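You operate a simulated robot arm through the tools that you are given. There is no shell and no other tool.

The job below is to be done with a simulated robot arm. You get a single attempt, and the scene is never put back.

TASK
Coat the middle of the slab with kiln wash from the tin.
Fine: use the felt-soled block, put it back and shut the tin; the slab stays on its base. A coat counts when it lies all over at full strength: go over it till it gets no stronger.

It is judged by the outcome, as a careful person would: the job done as asked, and still so three seconds after it is handed in. It fails if anything else is knocked over, pushed out of place, dropped, spilled or broken.

THE ROBOT
A 6-joint arm with a two-finger parallel gripper, fixed in place. Base frame: the origin is at the foot of the arm, x ahead of it, y to its left, z up; the work surface is at about z = 820. Units: mm, degrees, N and s.
With the tool pointing down near the work surface it reaches from about 180 to 760 mm from the base axis. Its first joint turns from -166.0 to 166.0 degrees. Payload 3.91 kg.
The TCP is the grasp point between the finger pads, 30 mm short of the fingertips. In the tool frame z runs along the fingers and y along their closing line. Largest opening 110 mm; finger width 20, thickness 10; the body of the gripper, 48 by 112 mm, starts 55 mm behind the TCP.
Orientation is told as [roll, pitch, yaw] about the base's x, y, z axes, in that order, counted from this pose: with the fingers straight down and closing along the base's y, the tool's x points along the base's -x, its y along +y and its z along -z.

THE INTERFACE
- The arm moves only by the tool drive_tool. Its arguments are lists of equal length, an entry for each row: "travel": the shift along the tool's x, y, z in units of 200 mm (1.0 is 200 mm), a list of three; "turn": the turn, a rotation vector about the tool's x, y, z in units of 60 degrees (1.0 is 60 degrees), a list of three. In form: {"travel": [[x, y, z], ...], "turn": [[ax, ay, az], ...]}. A call has 1 to 20 rows; each row is the pose to reach, as a shift and turn from the pose commanded when the call began, along the tool's axes at that moment. "hand" is the opening in per cent of the stroke, from 0 (shut) to 100 (fully open), set as the call begins (left out, the last holds). A call with a number of a shift or a turn outside -1 to 1 is refused whole. Each row takes 0.2 s and may step no farther than 50 mm and 8.6 degrees from the row before; otherwise, or with a gripper value out of range, the whole call is refused. A pose out of reach is approached as far as the arm can. The call stops where the force on the tool passes 80 N (or 10 N more than at its start, if that is more) or the arm is blocked; 0.2 s more then pass. The fingers move at their own pace (about 45 mm/s each) and stop on an object; they squeeze with about 33 N. The grip force told is the motor's: it shows also when the fingers shut on nothing. Time passes only in rows, and 0.2 s behind the last, so rows that repeat a pose let the fingers close. It gives the time, the measured TCP pose, the force on the tool (base axes), the opening and the grip force at its end, in the units of the frame above (readings bear some noise), with the torque about the TCP (base axes, N m) and any sound that the robot's microphone picked up.
- Cameras (640 x 400 px; columns grow to the right, rows downward): "scene" is fixed at [219.9, 498.6, 1623.2]; the picture's right is [-0.66, -0.75, 0.00], its down [-0.60, 0.53, -0.60] and it looks along [0.45, -0.39, -0.80] (base axes); focal length 368 px, centre (320, 200). "wrist" rides on the gripper at [71, 22, -107] in the tool frame; the picture's right is [-0.29, 0.96, 0.00], its down [-0.76, -0.23, -0.61] and it looks along [-0.58, -0.18, 0.79] (tool axes); focal length 243 px, centre (320, 200). There is no depth. A picture from a camera that has moved, and an enlarged one, comes with that camera's place and axes in the base frame and with its lens.
- grab_frame(camera): a new picture of that camera. It takes no simulated time.
- move_column(by): slides the trunk up (or, below 0, down) by that many mm; the arm rides with it, the base frame stays. It gives what a move gives, with no picture.
- zoom(camera, box): a new picture of the part [left, top, right, bottom] of that camera's present view, enlarged. It takes no simulated time.
- close_job(): hands the job in; it is judged then, once.

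Nothing tells you positions but the pictures and the camera data. Unless the task says otherwise, let go and move clear before handing in.

The tools are called after "Call:" as name(argument=value, ...) on one line, values as JSON. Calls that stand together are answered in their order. drive_tool: Moves the arm, as the interface text tells. Its arguments: {"type":"object","properties":{"travel":{"type":"array","items":{"type":"array","items":{"type":"number"}}},"turn":{"type":"array","items":{"type":"array","items":{"type":"number"}}},"hand":{"type":"number"}},"required":["travel","turn"]} The other tools are called the same way: move_column (by) slides the trunk up or down; grab_frame (camera) takes a picture; zoom (camera, box) takes an enlarged picture of a part of a camera's view; close_job () hands the job in.

At the start:

```text
time_s: 0.0
ee_pos: [468.6, 33.8, 1153.8]
orientation: [-0.1, 0.0, 0.0]
contact_force: [0.1, -1.4, -0.4]
moment: [0.0, 0.03, -0.01]
width: 109.9
grip_force: 0.0
trunk travel left (down, up): [-525.0, 65.0]
```

scene: 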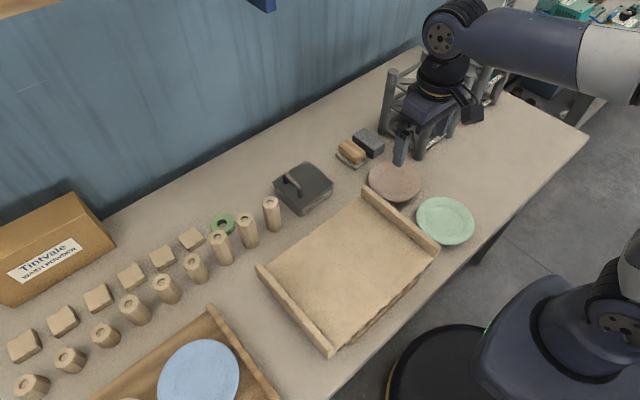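
wrist: 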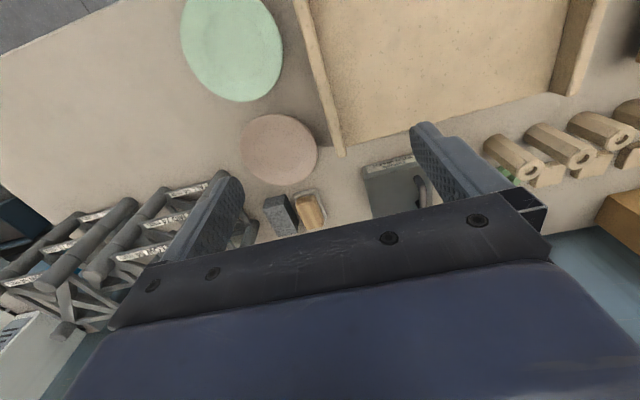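

I see a bench with a slab between two side rails, a dark lidded tin, two small blocks (one tan, one grey) beside it, plates and kiln props. I'll zoom in on the key items before moving.

Call:
zoom(camera="scene", box=[260, 110, 420, 210])

Call:
zoom(camera="scene", box=[240, 170, 480, 360])

Call:
zoom(camera="wrist", box=[220, 100, 460, 250])

```text
4.00 times, centred on (340, 160) of scene
camera zoom: at [219.9, 498.6, 1623.2], right [-0.66, -0.75, 0.0], down [-0.6, 0.53, -0.6], along [0.45, -0.39, -0.8], focal length 1472 px, centre (240, 360)
```

zoom: 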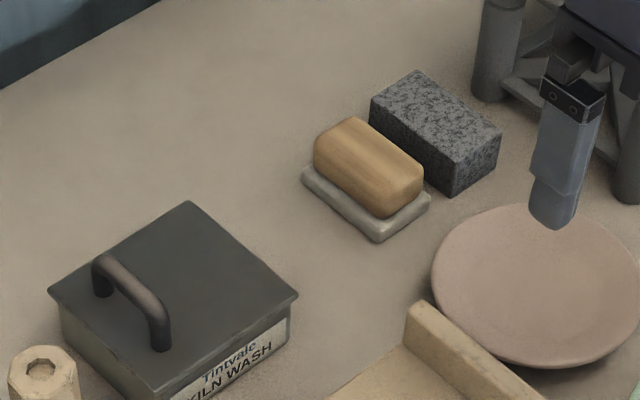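

```text
2.11 times, centred on (360, 265) of scene
camera zoom: at [219.9, 498.6, 1623.2], right [-0.66, -0.75, 0.0], down [-0.6, 0.53, -0.6], along [0.45, -0.39, -0.8], focal length 775 px, centre (236, 63)
```

zoom: 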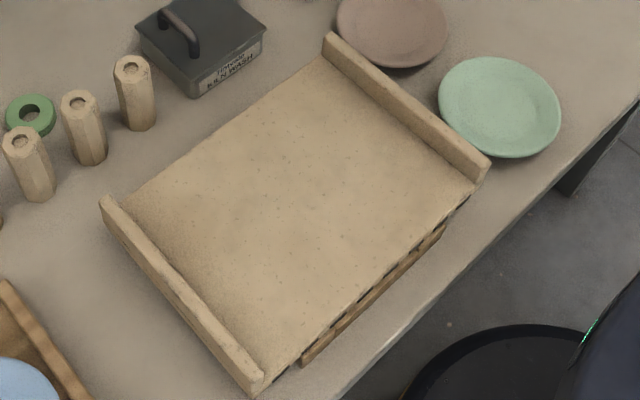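

```text
2.67 times, centred on (340, 175) of wrist
camera zoom: at [397.1, 55.9, 1260.6], right [0.29, 0.96, 0.0], down [0.76, -0.23, 0.61], along [0.58, -0.18, -0.79], focal length 647 px, centre (267, 267)
```

zoom: 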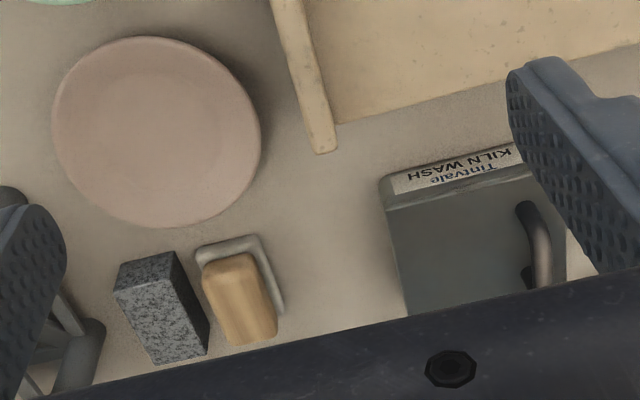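

The felt-soled block is the wooden one with the grey sole (around x 720, y -60); the granite block beside it is not the one to use. The tin is around (714, 127) and the slab spans roughly x 350–590, y 25–365. I'll move the wrist camera closer to measure the block and tin.

Call:
drive_tool(travel=[[-0.114, 0.033, 0.13], [-0.228, 0.066, 0.26], [-0.343, 0.098, 0.39], [-0.457, 0.131, 0.519], [-0.457, 0.131, 0.519]], turn=[[0, 0, 0], [0, 0, 0], [0, 0, 0], [0, 0, 0], [0, 0, 0]])

Call:
grab_frame(camera="wrist")

Call:
grab_frame(camera="scene")

```text
time_s: 1.2
ee_pos: [559.8, 62.1, 1051.1]
orientation: [0.0, 0.0, 0.0]
contact_force: [0.7, 0.1, -0.9]
moment: [-0.01, 0.05, -0.02]
width: 110.0
grip_force: 0.0
trunk travel left (down, up): [-525.0, 65.0]
```

```text
taken
camera wrist: at [487.8, 82.6, 1157.5], right [0.29, 0.96, 0.0], down [0.76, -0.23, 0.61], along [0.58, -0.18, -0.79], focal length 243 px, centre (320, 200)
```

wrist: 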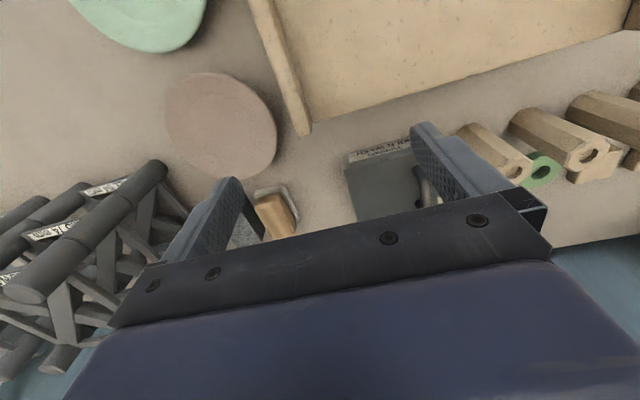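

```text
taken
```

scene: 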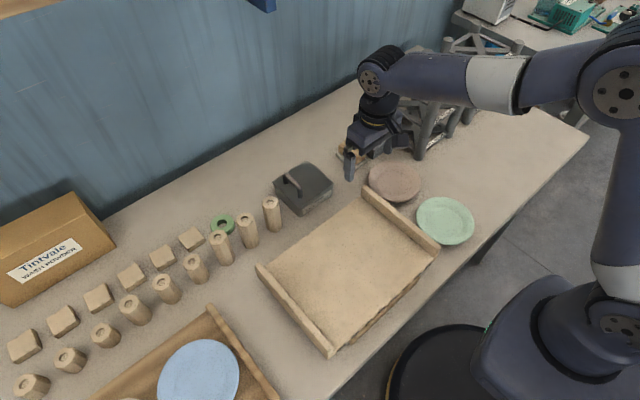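

The gripper blocks the lower half of the wrist view, so I need to be more directly above an object to see it. Next I'll hover over the tin to see how its lid is fixed (the handle looks offset toward +y).

Call:
drive_tool(travel=[[-0.17, 0.1, 0], [-0.34, 0.2, 0], [-0.5, 0.3, 0], [-0.5, 0.3, 0]], turn=[[0, 0, 0], [0, 0, 0], [0, 0, 0], [0, 0, 0]])

Call:
grab_frame(camera="wrist")

Call:
zoom(camera="wrist", box=[240, 50, 480, 200])

Call:
zoom(camera="scene", box=[255, 150, 351, 210])

```text
time_s: 2.2
ee_pos: [657.5, 124.3, 1050.9]
orientation: [0.0, 0.0, -0.1]
contact_force: [-0.1, 0.2, -0.5]
moment: [-0.02, -0.01, -0.01]
width: 110.0
grip_force: 0.1
trunk travel left (down, up): [-525.0, 65.0]
```

```text
taken
camera wrist: at [586.5, 144.5, 1158.5], right [0.29, 0.96, 0.0], down [0.76, -0.23, 0.61], along [0.58, -0.18, -0.79], focal length 243 px, centre (320, 200)
```

wrist: 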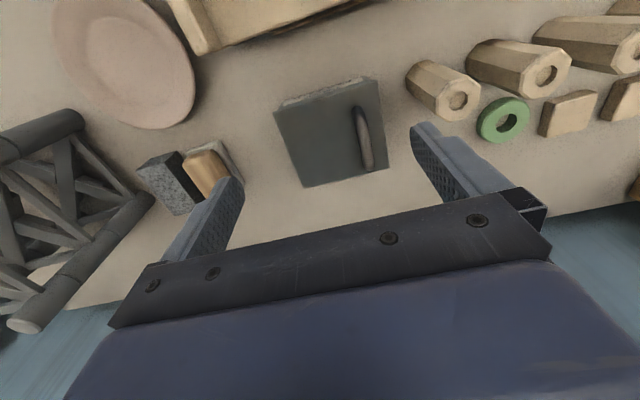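

```text
2.67 times, centred on (360, 125) of wrist
camera zoom: at [586.5, 144.5, 1158.5], right [0.29, 0.96, 0.0], down [0.76, -0.23, 0.61], along [0.58, -0.18, -0.79], focal length 647 px, centre (213, 400)
```

zoom: 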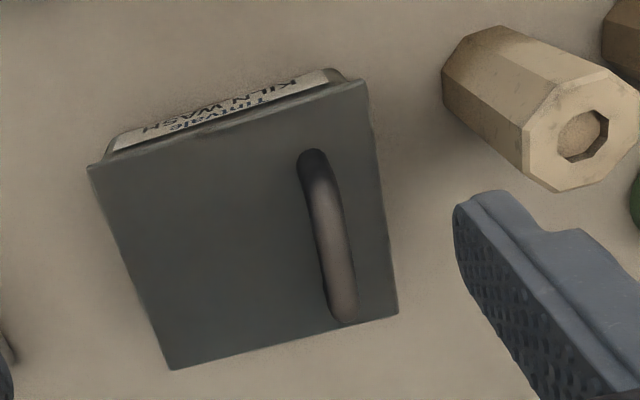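

```text
6.67 times, centred on (303, 180) of scene
camera zoom: at [219.9, 498.6, 1623.2], right [-0.66, -0.75, 0.0], down [-0.6, 0.53, -0.6], along [0.45, -0.39, -0.8], focal length 2453 px, centre (433, 333)
```

zoom: 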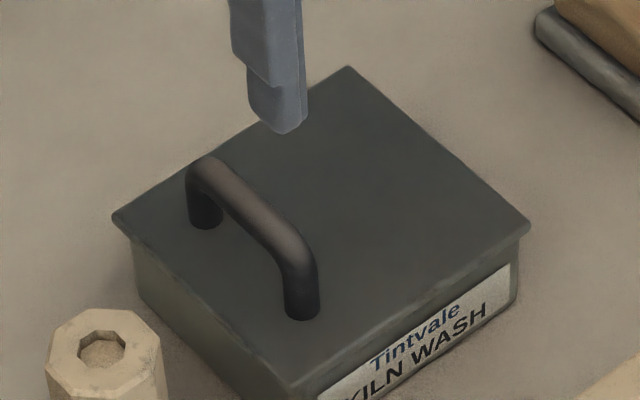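

The lid is a plate with an offset handle (about y≈163), which suggests a hinge on the -y edge. I'll yaw the camera to look at the -y side of the tin, well above everything.

Call:
drive_tool(travel=[[-0.006, -0.056, 0.031], [-0.012, -0.112, 0.062], [-0.019, -0.169, 0.094], [-0.025, -0.225, 0.125], [-0.031, -0.281, 0.156], [-0.037, -0.337, 0.187], [-0.044, -0.394, 0.219], [-0.05, -0.45, 0.25], [-0.05, -0.45, 0.25]], turn=[[0, 0, -0.125], [0, 0, -0.25], [0, 0, -0.375], [0, 0, -0.5], [0, 0, -0.625], [0, 0, -0.75], [0, 0, -0.875], [0, 0, -1.0], [0, 0, -1.0]])

Call:
grab_frame(camera="wrist")

Call:
zoom(camera="wrist", box=[240, 50, 480, 200])

```text
time_s: 4.2
ee_pos: [670.1, 30.8, 1001.3]
orientation: [0.0, 0.0, 60.2]
contact_force: [0.6, 0.5, 0.3]
moment: [0.0, 0.03, 0.0]
width: 110.1
grip_force: 0.0
trunk travel left (down, up): [-525.0, 65.0]
```

```text
taken
camera wrist: at [615.5, -20.7, 1107.8], right [-0.69, 0.73, 0.0], down [0.58, 0.54, 0.61], along [0.44, 0.42, -0.79], focal length 243 px, centre (320, 200)
```

wrist: 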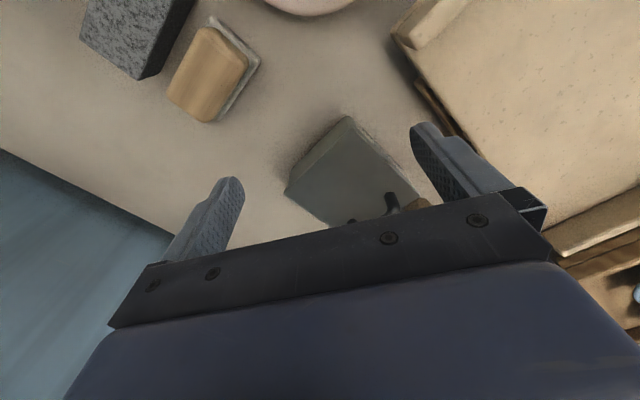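

```text
2.67 times, centred on (360, 125) of wrist
camera zoom: at [615.5, -20.7, 1107.8], right [-0.69, 0.73, 0.0], down [0.58, 0.54, 0.61], along [0.44, 0.42, -0.79], focal length 647 px, centre (213, 400)
```

zoom: 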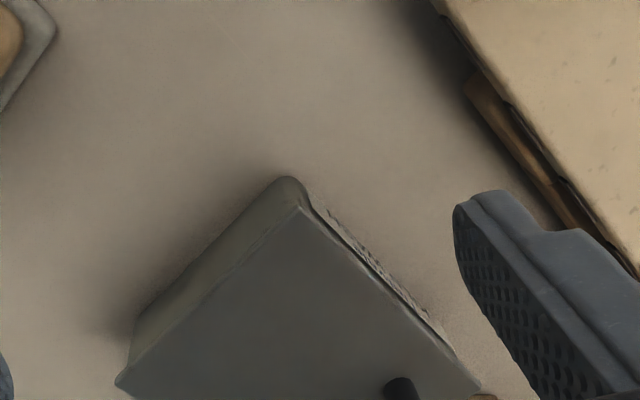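

No hinge barrel is visible on that side. This view also shows the wooden block with its grey felt sole and the slab edge on its base, so I'll zoom in on both.

Call:
zoom(camera="wrist", box=[70, 0, 310, 150])

Call:
zoom(camera="wrist", box=[380, 0, 640, 300])

Call:
zoom(camera="scene", box=[300, 110, 400, 175])

```text
2.67 times, centred on (190, 75) of wrist
camera zoom: at [615.5, -20.7, 1107.8], right [-0.69, 0.73, 0.0], down [0.58, 0.54, 0.61], along [0.44, 0.42, -0.79], focal length 647 px, centre (667, 533)
```

zoom: 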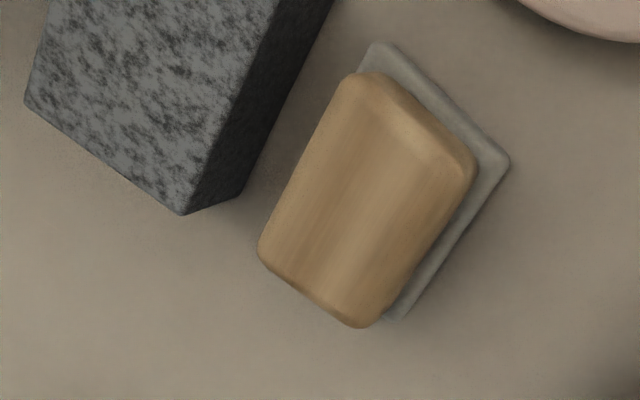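

```text
1.33 times, centred on (510, 150) of wrist
camera zoom: at [615.5, -20.7, 1107.8], right [-0.69, 0.73, 0.0], down [0.58, 0.54, 0.61], along [0.44, 0.42, -0.79], focal length 324 px, centre (67, 267)
```

zoom: 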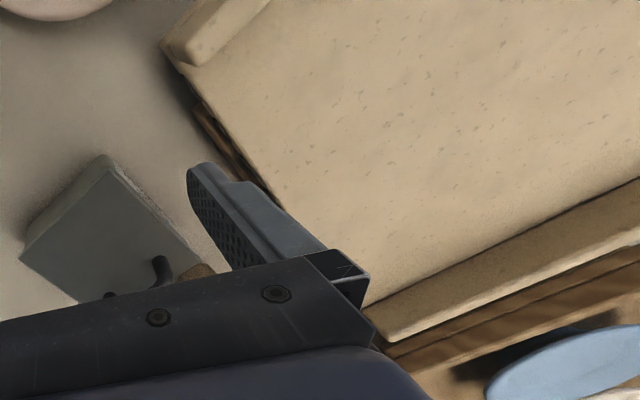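

```text
6.15 times, centred on (350, 142) of scene
camera zoom: at [219.9, 498.6, 1623.2], right [-0.66, -0.75, 0.0], down [-0.6, 0.53, -0.6], along [0.45, -0.39, -0.8], focal length 2264 px, centre (135, 554)
```

zoom: 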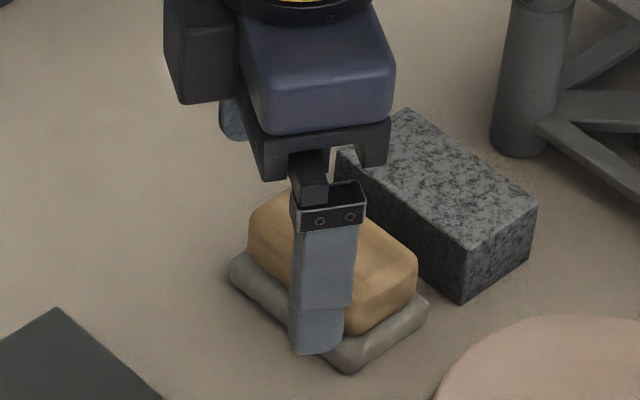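

The tin's lid top is near z≈872, with the handle running along x at about (713, 163), top ≈ 905. I'll turn back to yaw 0 above the handle with the fingers part-closed, then check alignment.

Call:
drive_tool(travel=[[-0.086, 0.018, 0], [-0.172, 0.037, 0], [-0.257, 0.055, 0], [-0.343, 0.074, 0], [-0.429, 0.092, 0], [-0.515, 0.111, 0], [-0.6, 0.13, 0], [-0.686, 0.148, 0], [-0.686, 0.148, 0]], turn=[[0, 0, 0.125], [0, 0, 0.25], [0, 0, 0.375], [0, 0, 0.5], [0, 0, 0.625], [0, 0, 0.75], [0, 0, 0.875], [0, 0, 1.0], [0, 0, 1.0]], hand=45)

Call:
grab_frame(camera="wrist")

Call:
zoom(camera="wrist", box=[240, 50, 480, 200])

Call:
zoom(camera="scene", box=[235, 120, 363, 200])

```text
time_s: 6.2
ee_pos: [714.5, 164.1, 998.9]
orientation: [0.0, 0.1, -0.1]
contact_force: [-0.2, -0.3, -0.6]
moment: [0.0, -0.01, 0.01]
width: 49.5
grip_force: 0.0
trunk travel left (down, up): [-525.0, 65.0]
```

```text
taken
camera wrist: at [642.1, 184.7, 1106.7], right [0.29, 0.96, 0.0], down [0.76, -0.23, 0.61], along [0.58, -0.18, -0.79], focal length 243 px, centre (320, 200)
```

wrist: 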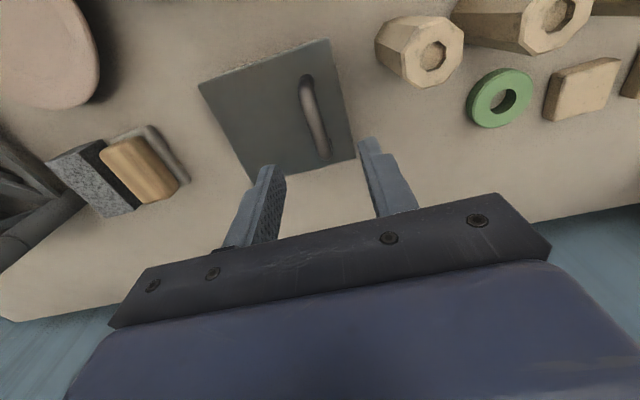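

```text
2.67 times, centred on (360, 125) of wrist
camera zoom: at [642.1, 184.7, 1106.7], right [0.29, 0.96, 0.0], down [0.76, -0.23, 0.61], along [0.58, -0.18, -0.79], focal length 647 px, centre (213, 400)
```

zoom: 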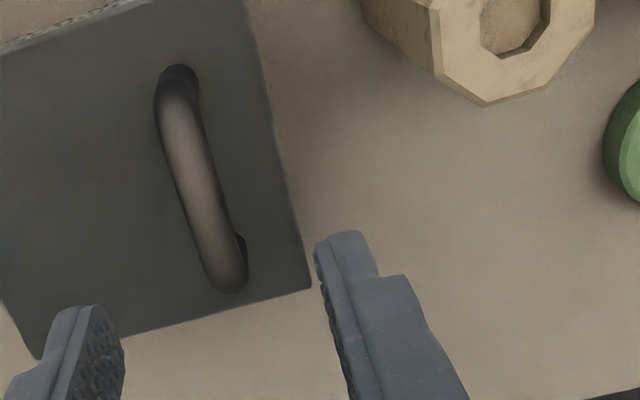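

```text
5.00 times, centred on (299, 160) of scene
camera zoom: at [219.9, 498.6, 1623.2], right [-0.66, -0.75, 0.0], down [-0.6, 0.53, -0.6], along [0.45, -0.39, -0.8], focal length 1840 px, centre (425, 400)
```

zoom: 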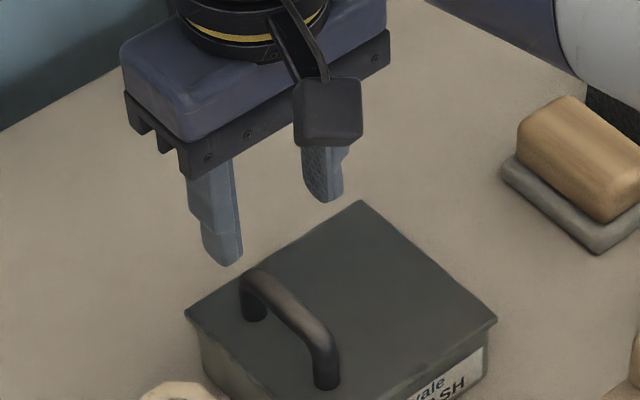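

The handle sits between the fingers at about y≈161.5. I'll descend so the bar is between the pads with fingertips just above the lid, then check before closing.

Call:
drive_tool(travel=[[0, -0.012, 0.1], [0, -0.012, 0.2], [0, -0.012, 0.3], [0, -0.012, 0.39], [0, -0.012, 0.445], [0, -0.012, 0.445]], turn=[[0, 0, 0], [0, 0, 0], [0, 0, 0], [0, 0, 0], [0, 0, 0], [0, 0, 0]])

Call:
grab_frame(camera="wrist")

Call:
zoom(camera="scene", box=[255, 130, 351, 210])

```text
time_s: 7.6
ee_pos: [713.7, 161.9, 911.8]
orientation: [0.0, 0.0, 0.1]
contact_force: [0.5, -0.6, 0.7]
moment: [0.0, -0.02, -0.02]
width: 49.5
grip_force: 0.1
trunk travel left (down, up): [-525.0, 65.0]
```

```text
taken
camera wrist: at [641.5, 183.0, 1018.1], right [0.29, 0.96, 0.0], down [0.76, -0.23, 0.61], along [0.58, -0.18, -0.79], focal length 243 px, centre (320, 200)
```

wrist: 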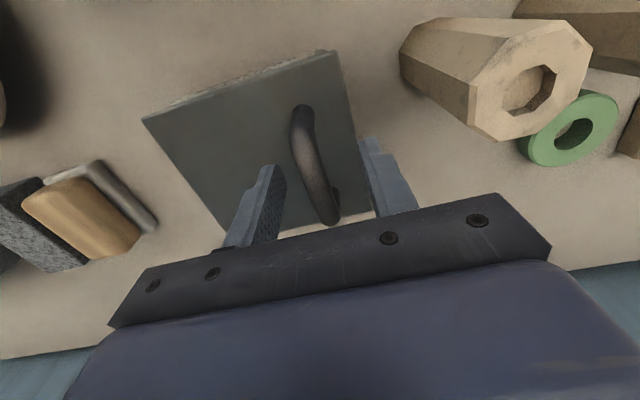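

```text
5.00 times, centred on (303, 170) of scene
camera zoom: at [219.9, 498.6, 1623.2], right [-0.66, -0.75, 0.0], down [-0.6, 0.53, -0.6], along [0.45, -0.39, -0.8], focal length 1840 px, centre (405, 350)
```

zoom: 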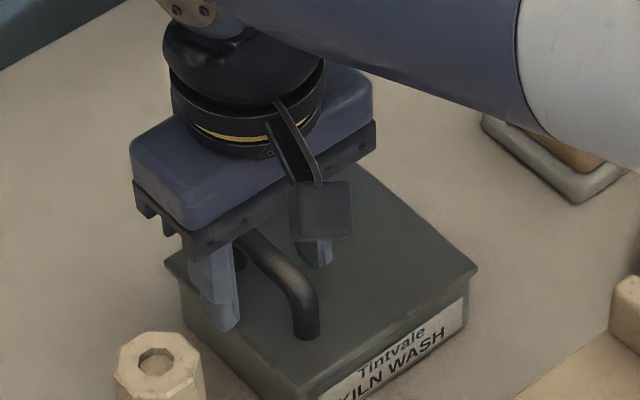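

The handle is centred between the fingers. I'll close gently and read the grip.

Call:
drive_tool(travel=[[0, 0, 0.015], [0, 0, 0.015], [0, 0, 0.015], [0, 0, 0.015], [0, 0, 0.015]], turn=[[0, 0, 0], [0, 0, 0], [0, 0, 0], [0, 0, 0], [0, 0, 0]], hand=0)

Call:
zoom(camera="wrist", box=[120, 30, 440, 230])

Call:
zoom(camera="scene", box=[255, 130, 351, 210])

```text
time_s: 8.8
ee_pos: [713.1, 160.6, 908.2]
orientation: [-0.1, -0.1, -0.1]
contact_force: [-0.2, -8.0, -0.3]
moment: [-0.07, -0.03, 0.0]
width: 13.8
grip_force: 45.2
trunk travel left (down, up): [-525.0, 65.0]
```

```text
2.00 times, centred on (280, 130) of wrist
camera zoom: at [641.3, 181.3, 1015.6], right [0.29, 0.96, 0.0], down [0.76, -0.23, 0.61], along [0.58, -0.18, -0.79], focal length 485 px, centre (400, 340)
```

zoom: 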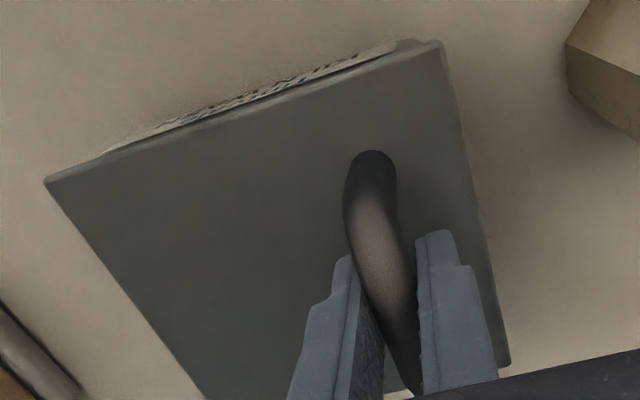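

```text
5.00 times, centred on (303, 170) of scene
camera zoom: at [219.9, 498.6, 1623.2], right [-0.66, -0.75, 0.0], down [-0.6, 0.53, -0.6], along [0.45, -0.39, -0.8], focal length 1840 px, centre (405, 350)
```

zoom: 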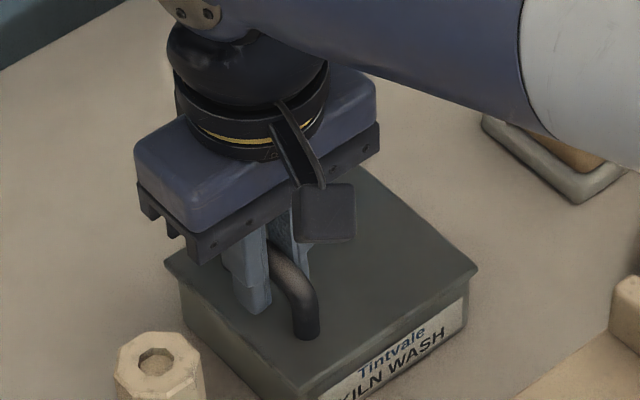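

The handle is gripped (13.8 mm), with an 8 N side load showing it sits a touch further toward -y. I'll relieve that, then test a tiny lift to learn whether the lid is loose, hinged or sliding.

Call:
drive_tool(travel=[[0, -0.006, 0], [0, -0.006, 0]], turn=[[0, 0, 0], [0, 0, 0]])

Call:
drive_tool(travel=[[0, 0, -0.01], [0, 0, -0.02], [0, 0, -0.02]], turn=[[0, 0, 0], [0, 0, 0], [0, 0, 0]])

Call:
zoom(camera="scene", box=[255, 130, 351, 210])

```text
time_s: 9.4
ee_pos: [713.1, 159.9, 909.0]
orientation: [0.0, 0.0, 0.1]
contact_force: [1.2, -8.2, 0.7]
moment: [-0.08, 0.45, -0.03]
width: 13.4
grip_force: 45.0
trunk travel left (down, up): [-525.0, 65.0]
```

```text
time_s: 10.2
ee_pos: [712.8, 159.0, 911.3]
orientation: [0.0, 0.3, -0.1]
contact_force: [-0.6, -14.9, -10.1]
moment: [0.17, -0.12, -0.08]
width: 13.7
grip_force: 45.5
trunk travel left (down, up): [-525.0, 65.0]
```

```text
5.00 times, centred on (303, 170) of scene
camera zoom: at [219.9, 498.6, 1623.2], right [-0.66, -0.75, 0.0], down [-0.6, 0.53, -0.6], along [0.45, -0.39, -0.8], focal length 1840 px, centre (405, 350)
```

zoom: 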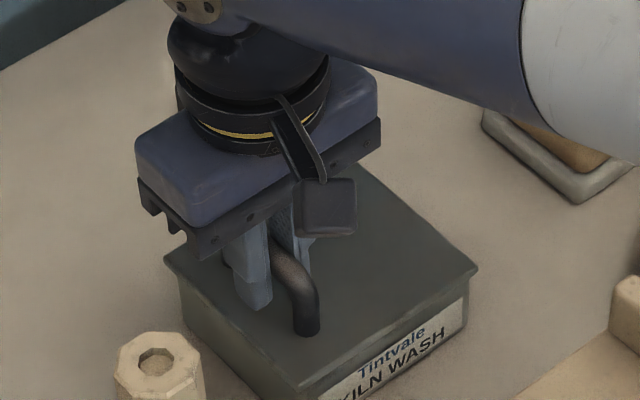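

Lifting 2 mm drew the handle toward -y, which matches a hinge along the tin's -y edge (y≈70, z≈868). I'll lower it again and re-grip a little higher on the pads, so the fingertips clear the lid as the handle turns between them.

Call:
drive_tool(travel=[[0, 0, 0.01], [0, 0, 0.02], [0, 0, 0.02]], turn=[[0, 0, 0], [0, 0, 0], [0, 0, 0]])

Call:
drive_tool(travel=[[0, -0.005, 0], [0, -0.005, -0.02], [0, -0.005, -0.035], [0, -0.005, -0.035]], turn=[[0, 0, 0], [0, 0, 0], [0, 0, 0], [0, 0, 0]], hand=28)

Call:
drive_tool(travel=[[0, 0, 0], [0, 0, 0], [0, 0, 0], [0, 0, 0]], turn=[[0, 0, 0], [0, 0, 0], [0, 0, 0], [0, 0, 0]], hand=0)

Call:
zoom(camera="scene", box=[255, 130, 351, 210])

```text
time_s: 11.0
ee_pos: [712.5, 158.7, 908.2]
orientation: [0.1, 0.1, 0.1]
contact_force: [-3.0, -14.3, 1.0]
moment: [-0.1, 1.38, -0.03]
width: 13.5
grip_force: 45.5
trunk travel left (down, up): [-525.0, 65.0]
```

```text
time_s: 12.0
ee_pos: [711.5, 160.6, 913.9]
orientation: [0.1, 0.0, 0.1]
contact_force: [0.4, 0.2, 0.3]
moment: [0.01, -0.03, 0.0]
width: 30.5
grip_force: 0.1
trunk travel left (down, up): [-525.0, 65.0]
```

```text
time_s: 13.0
ee_pos: [712.8, 161.2, 915.2]
orientation: [-0.2, 0.0, 0.0]
contact_force: [-0.1, -2.4, -0.6]
moment: [-0.01, -0.03, -0.01]
width: 13.3
grip_force: 45.1
trunk travel left (down, up): [-525.0, 65.0]
```

```text
5.00 times, centred on (303, 170) of scene
camera zoom: at [219.9, 498.6, 1623.2], right [-0.66, -0.75, 0.0], down [-0.6, 0.53, -0.6], along [0.45, -0.39, -0.8], focal length 1840 px, centre (405, 350)
```

zoom: 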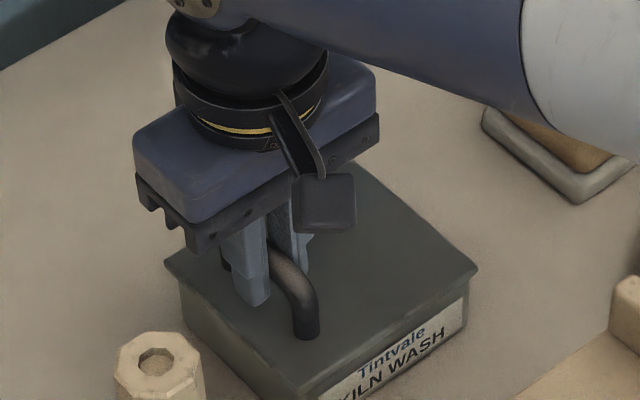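

Good re-grip with little side load. Now I'll follow the hinge arc for the first 8°, tilting the tool with the lid, and check forces.

Call:
drive_tool(travel=[[0, -0.0085, -0.0157], [0, -0.0175, -0.0312], [0, -0.027, -0.0463], [0, -0.037, -0.061], [0, -0.037, -0.061]], turn=[[-0.0333, 0, 0], [-0.0667, 0, 0], [-0.1, 0, 0], [-0.1333, 0, 0], [-0.1333, 0, 0]])

Call:
zoom(camera="scene", box=[255, 130, 351, 210])

```text
time_s: 14.2
ee_pos: [712.7, 152.7, 927.0]
orientation: [8.0, 0.0, 0.0]
contact_force: [2.3, -1.5, -0.4]
moment: [0.0, -0.24, -0.06]
width: 13.3
grip_force: 45.2
trunk travel left (down, up): [-525.0, 65.0]
```

```text
5.00 times, centred on (303, 170) of scene
camera zoom: at [219.9, 498.6, 1623.2], right [-0.66, -0.75, 0.0], down [-0.6, 0.53, -0.6], along [0.45, -0.39, -0.8], focal length 1840 px, centre (405, 350)
```

zoom: 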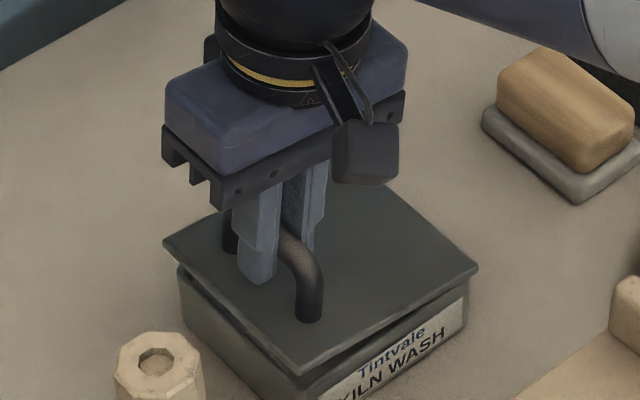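

The lid is swinging up on its hinge with almost no load. I'll continue another 24° along the same arc.

Call:
drive_tool(travel=[[0, -0.0129, -0.0235], [0, -0.0271, -0.0463], [0, -0.0424, -0.0683], [0, -0.0588, -0.0895], [0, -0.0763, -0.1098], [0, -0.0949, -0.1291], [0, -0.1145, -0.1475], [0, -0.1349, -0.1648], [0, -0.1349, -0.1648]], turn=[[-0.05, 0, 0], [-0.1, 0, 0], [-0.15, 0, 0], [-0.2, 0, 0], [-0.25, 0, 0], [-0.3, 0, 0], [-0.35, 0, 0], [-0.4, 0, 0], [-0.4, 0, 0]])

Call:
grab_frame(camera="scene")

Call:
grab_frame(camera="wrist")

```text
time_s: 16.2
ee_pos: [713.3, 123.2, 956.4]
orientation: [32.1, -0.2, 0.1]
contact_force: [7.9, 11.1, 14.1]
moment: [0.06, 0.55, 0.22]
width: 13.1
grip_force: 44.8
trunk travel left (down, up): [-525.0, 65.0]
```

```text
taken
```

scene: 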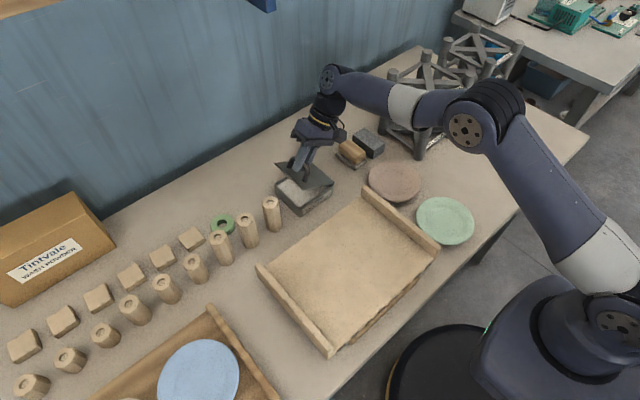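

```text
taken
camera wrist: at [641.1, 84.1, 1059.2], right [0.29, 0.81, 0.51], down [0.76, -0.52, 0.39], along [0.58, 0.27, -0.77], focal length 243 px, centre (320, 200)
```

wrist: 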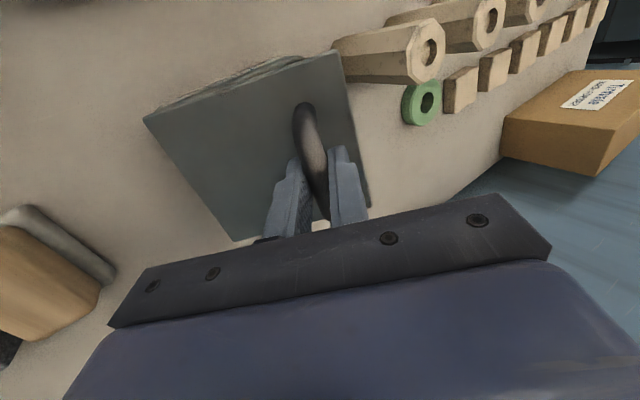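

The lid is at 32° and the wash is visible inside the tin. The load is slightly outward, so the hinge is a couple of mm further out than I took it (about y 68, z 870). I'll correct the radius and continue 24° more.

Call:
drive_tool(travel=[[0, -0.0059, -0.0275], [0, -0.0196, -0.0508], [0, -0.0344, -0.0735], [0, -0.0504, -0.0953], [0, -0.0676, -0.1162], [0, -0.0858, -0.1362], [0, -0.105, -0.1552], [0, -0.1252, -0.1732], [0, -0.1252, -0.1732]], turn=[[-0.05, 0, 0], [-0.1, 0, 0], [-0.15, 0, 0], [-0.2, 0, 0], [-0.25, 0, 0], [-0.3, 0, 0], [-0.35, 0, 0], [-0.4, 0, 0], [-0.4, 0, 0]])

Call:
grab_frame(camera="scene")

Call:
zoom(camera="scene", box=[255, 110, 383, 220])

Call:
grab_frame(camera="wrist")

```text
time_s: 18.2
ee_pos: [712.7, 82.4, 974.5]
orientation: [56.1, -0.3, 0.0]
contact_force: [11.7, 6.3, 24.3]
moment: [0.16, 0.32, 0.19]
width: 13.4
grip_force: 44.7
trunk travel left (down, up): [-525.0, 65.0]
```

```text
taken
```

scene: 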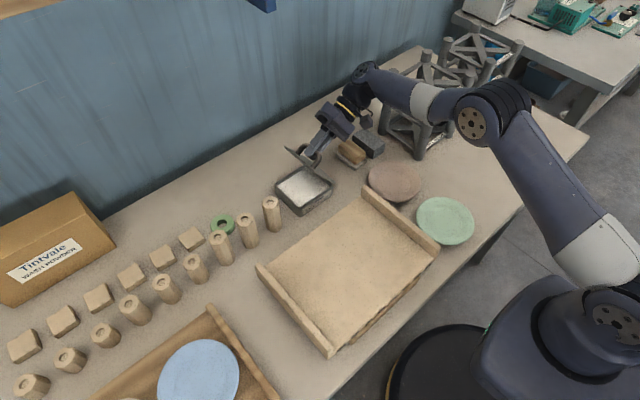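

```text
3.64 times, centred on (319, 165) of scene
camera zoom: at [219.9, 498.6, 1623.2], right [-0.66, -0.75, 0.0], down [-0.6, 0.53, -0.6], along [0.45, -0.39, -0.8], focal length 1338 px, centre (324, 327)
```

zoom: 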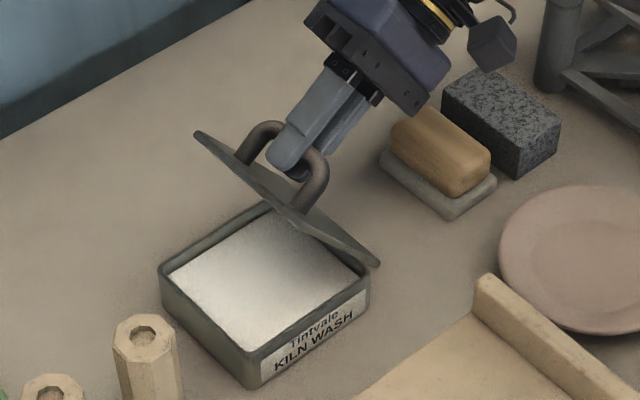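

```text
taken
camera wrist: at [641.1, 4.8, 1051.7], right [0.29, 0.53, 0.8], down [0.76, -0.63, 0.15], along [0.58, 0.56, -0.59], focal length 243 px, centre (320, 200)
```

wrist: 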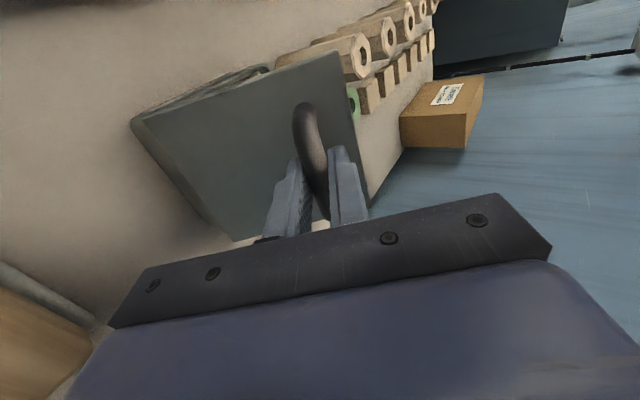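

The lid is at 56°, the tin is open enough to see it is full of pale wash. There's 25 N of outward push on the tool, so I'll relieve that before going further.

Call:
drive_tool(travel=[[-0.003, 0.006, -0.003], [-0.005, 0.011, -0.0055], [-0.005, 0.011, -0.0055]], turn=[[0, 0, 0], [0, 0, 0], [0, 0, 0]])

```text
time_s: 19.0
ee_pos: [712.2, 81.9, 973.7]
orientation: [56.0, 0.1, 0.1]
contact_force: [-2.2, 4.4, 12.5]
moment: [0.1, -0.6, -0.96]
width: 13.2
grip_force: 45.1
trunk travel left (down, up): [-525.0, 65.0]
```

Loads eased, and the measured arc gives a hinge at about (y 66, z 870). Tilting the tool further would bring the forearm near the rack, so I'll hold the tool at 56° and let the round bar turn between the pads while I follow the arc to about 76°.

Call:
drive_tool(travel=[[0, 0.001, -0.022], [0, -0.0069, -0.045], [0, -0.0168, -0.0645], [0, -0.0267, -0.0841], [0, -0.038, -0.1027], [0, -0.0493, -0.1213], [0, -0.0624, -0.139], [0, -0.0755, -0.1566], [0, -0.0755, -0.1566]], turn=[[0, 0, 0], [0, 0, 0], [0, 0, 0], [0, 0, 0], [0, 0, 0], [0, 0, 0], [0, 0, 0], [0, 0, 0], [0, 0, 0]])

Call:
grab_frame(camera="scene")

Call:
zoom(camera="scene", box=[255, 110, 383, 220])

Call:
grab_frame(camera="wrist")

```text
time_s: 21.0
ee_pos: [712.2, 49.3, 979.3]
orientation: [56.0, 0.0, 0.1]
contact_force: [-16.0, 0.6, -5.3]
moment: [0.04, 0.27, 0.88]
width: 13.3
grip_force: 44.7
trunk travel left (down, up): [-525.0, 65.0]
```

```text
taken
```

scene: 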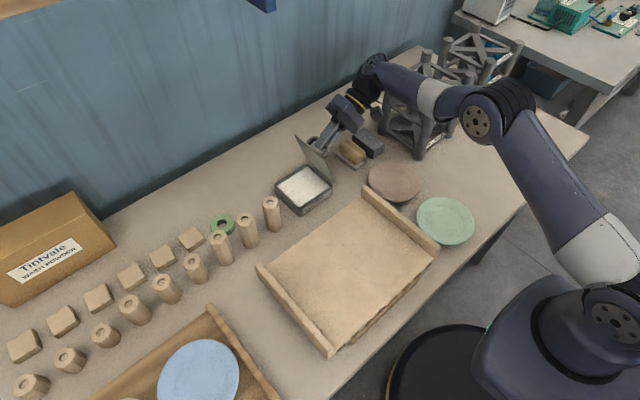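

```text
3.64 times, centred on (319, 165) of scene
camera zoom: at [219.9, 498.6, 1623.2], right [-0.66, -0.75, 0.0], down [-0.6, 0.53, -0.6], along [0.45, -0.39, -0.8], focal length 1338 px, centre (324, 327)
```

zoom: 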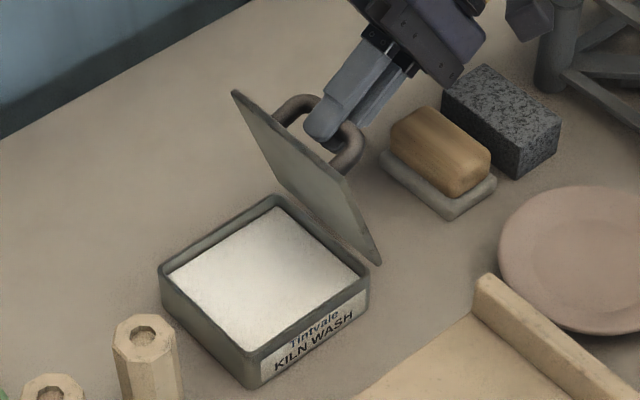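

```text
taken
camera wrist: at [641.8, -28.8, 1057.2], right [0.29, 0.54, 0.79], down [0.76, -0.63, 0.15], along [0.58, 0.56, -0.59], focal length 243 px, centre (320, 200)
```

wrist: 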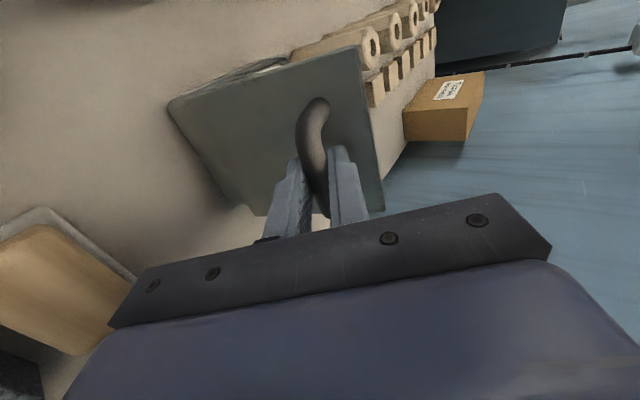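

It follows well; the lid is around 76°. I'll take out the x side-load and continue the arc to about 96°, past its balance point.

Call:
drive_tool(travel=[[0.005, -0.0147, -0.0164], [0.006, -0.0293, -0.0327], [0.006, -0.0451, -0.0477], [0.006, -0.0609, -0.0627], [0.006, -0.0781, -0.0761], [0.006, -0.0953, -0.0895], [0.006, -0.1135, -0.1017], [0.006, -0.1316, -0.1139], [0.006, -0.1316, -0.1139]], turn=[[0, 0, 0], [0, 0, 0], [0, 0, 0], [0, 0, 0], [0, 0, 0], [0, 0, 0], [0, 0, 0], [0, 0, 0], [0, 0, 0]])

Call:
grab_frame(camera="scene")

Call:
zoom(camera="scene", box=[255, 110, 383, 220])

Call:
grab_frame(camera="wrist")

```text
time_s: 23.0
ee_pos: [711.8, 14.0, 973.1]
orientation: [56.0, -0.2, -0.1]
contact_force: [9.7, -6.5, 18.2]
moment: [0.28, -0.78, -0.33]
width: 13.2
grip_force: 45.0
trunk travel left (down, up): [-525.0, 65.0]
```

```text
taken
```

scene: 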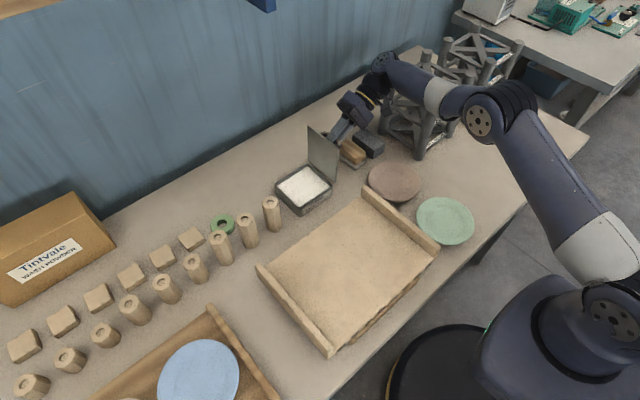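

```text
3.64 times, centred on (319, 165) of scene
camera zoom: at [219.9, 498.6, 1623.2], right [-0.66, -0.75, 0.0], down [-0.6, 0.53, -0.6], along [0.45, -0.39, -0.8], focal length 1338 px, centre (324, 327)
```

zoom: 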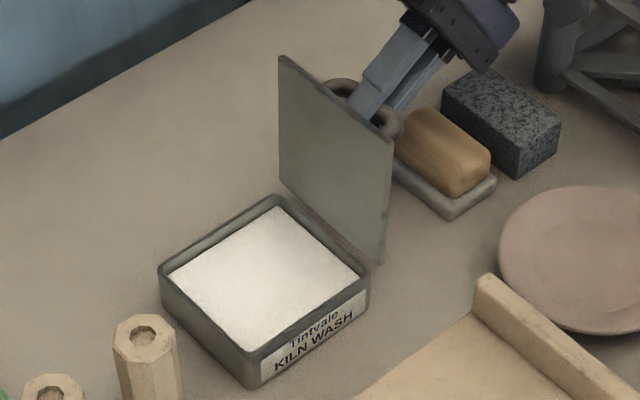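

```text
taken
camera wrist: at [641.2, -64.0, 1049.3], right [0.29, 0.53, 0.79], down [0.76, -0.63, 0.15], along [0.58, 0.56, -0.59], focal length 243 px, centre (320, 200)
```

wrist: 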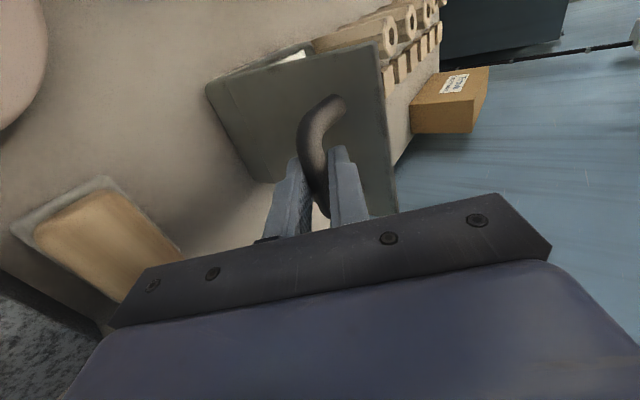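

The lid stands at about 96° and the tin hasn't shifted. I'll ease on to ~106° to feel whether there's a stop before letting go.

Call:
drive_tool(travel=[[-0.002, -0.012, -0.018], [-0.002, -0.0335, -0.0292], [-0.002, -0.0535, -0.0378], [-0.002, -0.0535, -0.0378]], turn=[[0, 0, 0], [0, 0, 0], [0, 0, 0], [0, 0, 0]])

Call:
zoom(camera="scene", box=[255, 110, 383, 220])

```text
time_s: 24.0
ee_pos: [711.9, 1.7, 965.1]
orientation: [56.0, 0.1, 0.0]
contact_force: [12.4, -5.3, 10.1]
moment: [0.14, -0.98, -0.24]
width: 13.4
grip_force: 45.0
trunk travel left (down, up): [-525.0, 65.0]
```

```text
3.64 times, centred on (319, 165) of scene
camera zoom: at [219.9, 498.6, 1623.2], right [-0.66, -0.75, 0.0], down [-0.6, 0.53, -0.6], along [0.45, -0.39, -0.8], focal length 1338 px, centre (324, 327)
```

zoom: 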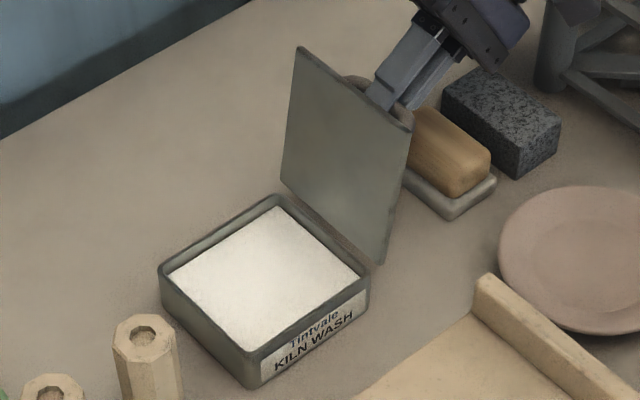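

No stop yet at about 103°. I'll go gently a little further, watching for resistance.

Call:
drive_tool(travel=[[-0.005, -0.019, -0.011], [-0.006, -0.038, -0.0205], [-0.006, -0.038, -0.0205]], turn=[[0, 0, 0], [0, 0, 0], [0, 0, 0]])

Call:
drive_tool(travel=[[0, -0.02, -0.006], [0, -0.042, -0.0125], [0, -0.042, -0.0125]], turn=[[0, 0, 0], [0, 0, 0], [0, 0, 0]])

Call:
zoom(camera="scene", box=[255, 110, 383, 220])

```text
time_s: 24.8
ee_pos: [713.9, -6.3, 961.0]
orientation: [55.9, 0.2, 0.2]
contact_force: [-2.1, -1.9, 3.8]
moment: [0.09, -0.53, 0.51]
width: 13.3
grip_force: 44.8
trunk travel left (down, up): [-525.0, 65.0]
```

```text
time_s: 25.6
ee_pos: [712.1, -7.0, 959.9]
orientation: [56.1, -0.2, 0.3]
contact_force: [-4.3, 33.4, 23.7]
moment: [0.37, 0.29, 1.38]
width: 13.4
grip_force: 44.6
trunk travel left (down, up): [-525.0, 65.0]
```

```text
3.64 times, centred on (319, 165) of scene
camera zoom: at [219.9, 498.6, 1623.2], right [-0.66, -0.75, 0.0], down [-0.6, 0.53, -0.6], along [0.45, -0.39, -0.8], focal length 1338 px, centre (324, 327)
```

zoom: 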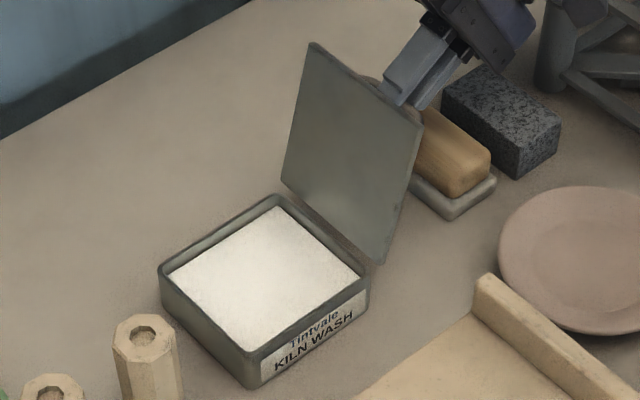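

A firm stop is reached at about 108°, so the lid will rest open there. I'll take the load off, open the fingers slightly and withdraw straight back along the tool.

Call:
drive_tool(travel=[[0, 0.02, 0.006], [0, 0.036, 0.011], [0, 0.036, 0.011]], turn=[[0, 0, 0], [0, 0, 0], [0, 0, 0]])

Call:
drive_tool(travel=[[0, 0, 0], [0, 0, 0], [0, 0, 0]], turn=[[0, 0, 0], [0, 0, 0], [0, 0, 0]], hand=18)

Call:
grab_frame(camera="wrist")

Call:
zoom(camera="scene", box=[255, 110, 383, 220])

```text
time_s: 26.4
ee_pos: [712.6, -6.2, 960.1]
orientation: [55.9, 0.1, 0.0]
contact_force: [-12.8, 15.1, 3.4]
moment: [0.12, -0.72, 0.34]
width: 13.2
grip_force: 45.2
trunk travel left (down, up): [-525.0, 65.0]
```

```text
time_s: 27.2
ee_pos: [715.6, -7.6, 961.3]
orientation: [56.0, 0.1, 0.0]
contact_force: [-0.7, -0.5, 0.2]
moment: [0.02, -0.01, 0.01]
width: 19.9
grip_force: 0.1
trunk travel left (down, up): [-525.0, 65.0]
```

```text
taken
camera wrist: at [643.4, -84.1, 1038.7], right [0.29, 0.54, 0.79], down [0.76, -0.63, 0.15], along [0.58, 0.56, -0.59], focal length 243 px, centre (320, 200)
```

wrist: 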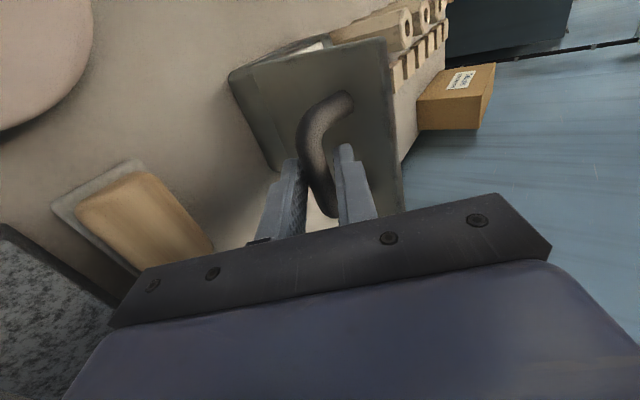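

```text
3.64 times, centred on (319, 165) of scene
camera zoom: at [219.9, 498.6, 1623.2], right [-0.66, -0.75, 0.0], down [-0.6, 0.53, -0.6], along [0.45, -0.39, -0.8], focal length 1338 px, centre (324, 327)
```

zoom: 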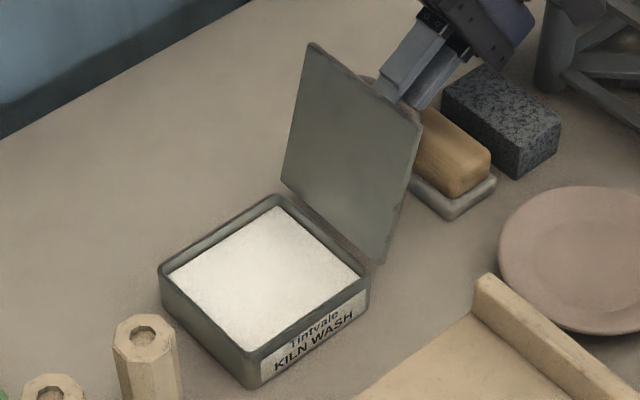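

The lid stays open on its stop with no contact. I'll back the fingers off the handle along the tool axis, then straighten up while rising.

Call:
drive_tool(travel=[[0, 0, -0.05], [0, 0, -0.1], [0, 0, -0.16], [0, 0, -0.16]], turn=[[0, 0, 0], [0, 0, 0], [0, 0, 0], [0, 0, 0]])

Call:
drive_tool(travel=[[0, 0.033, -0.022], [0, 0.066, -0.045], [0, 0.1, -0.067], [0, 0.133, -0.089], [0, 0.166, -0.112], [0, 0.199, -0.134], [0, 0.232, -0.157], [0, 0.249, -0.168]], turn=[[0.117, 0, 0], [0.233, 0, 0], [0.35, 0, 0], [0.467, 0, 0], [0.583, 0, 0], [0.7, 0, 0], [0.817, 0, 0], [0.933, 0, 0]])

Call:
grab_frame(camera="scene")

Call:
grab_frame(camera="wrist")

```text
time_s: 28.2
ee_pos: [714.1, -32.3, 978.1]
orientation: [56.0, 0.0, 0.0]
contact_force: [0.2, -0.6, 0.0]
moment: [0.01, 0.01, -0.02]
width: 19.6
grip_force: 0.1
trunk travel left (down, up): [-525.0, 65.0]
```

```text
time_s: 30.0
ee_pos: [714.2, -33.5, 1039.2]
orientation: [-0.1, 0.1, 0.0]
contact_force: [-0.4, 0.2, 0.6]
moment: [0.02, 0.01, 0.01]
width: 20.0
grip_force: 0.0
trunk travel left (down, up): [-525.0, 65.0]
```

```text
taken
```

scene: 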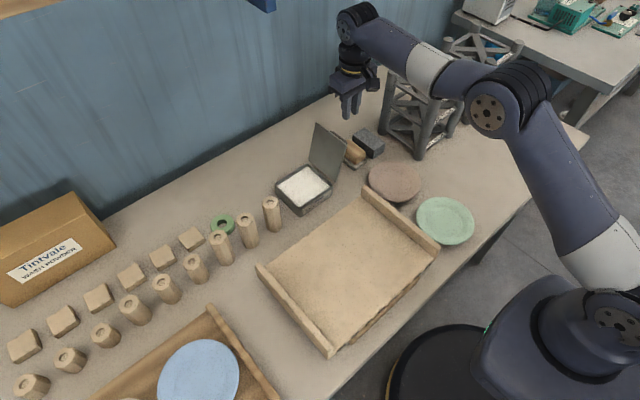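

```text
taken
camera wrist: at [642.6, -11.8, 1145.4], right [0.29, 0.96, 0.0], down [0.76, -0.23, 0.61], along [0.58, -0.18, -0.79], focal length 243 px, centre (320, 200)
```

wrist: 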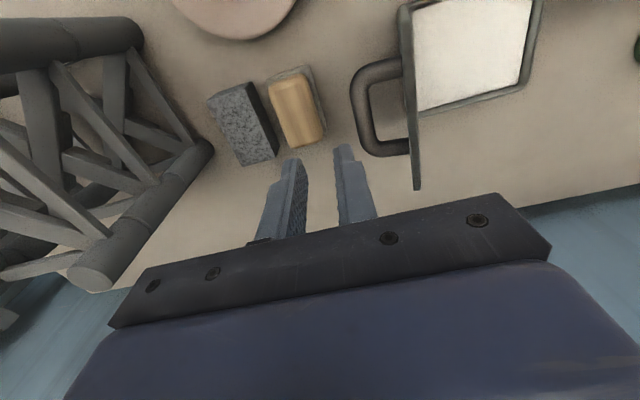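

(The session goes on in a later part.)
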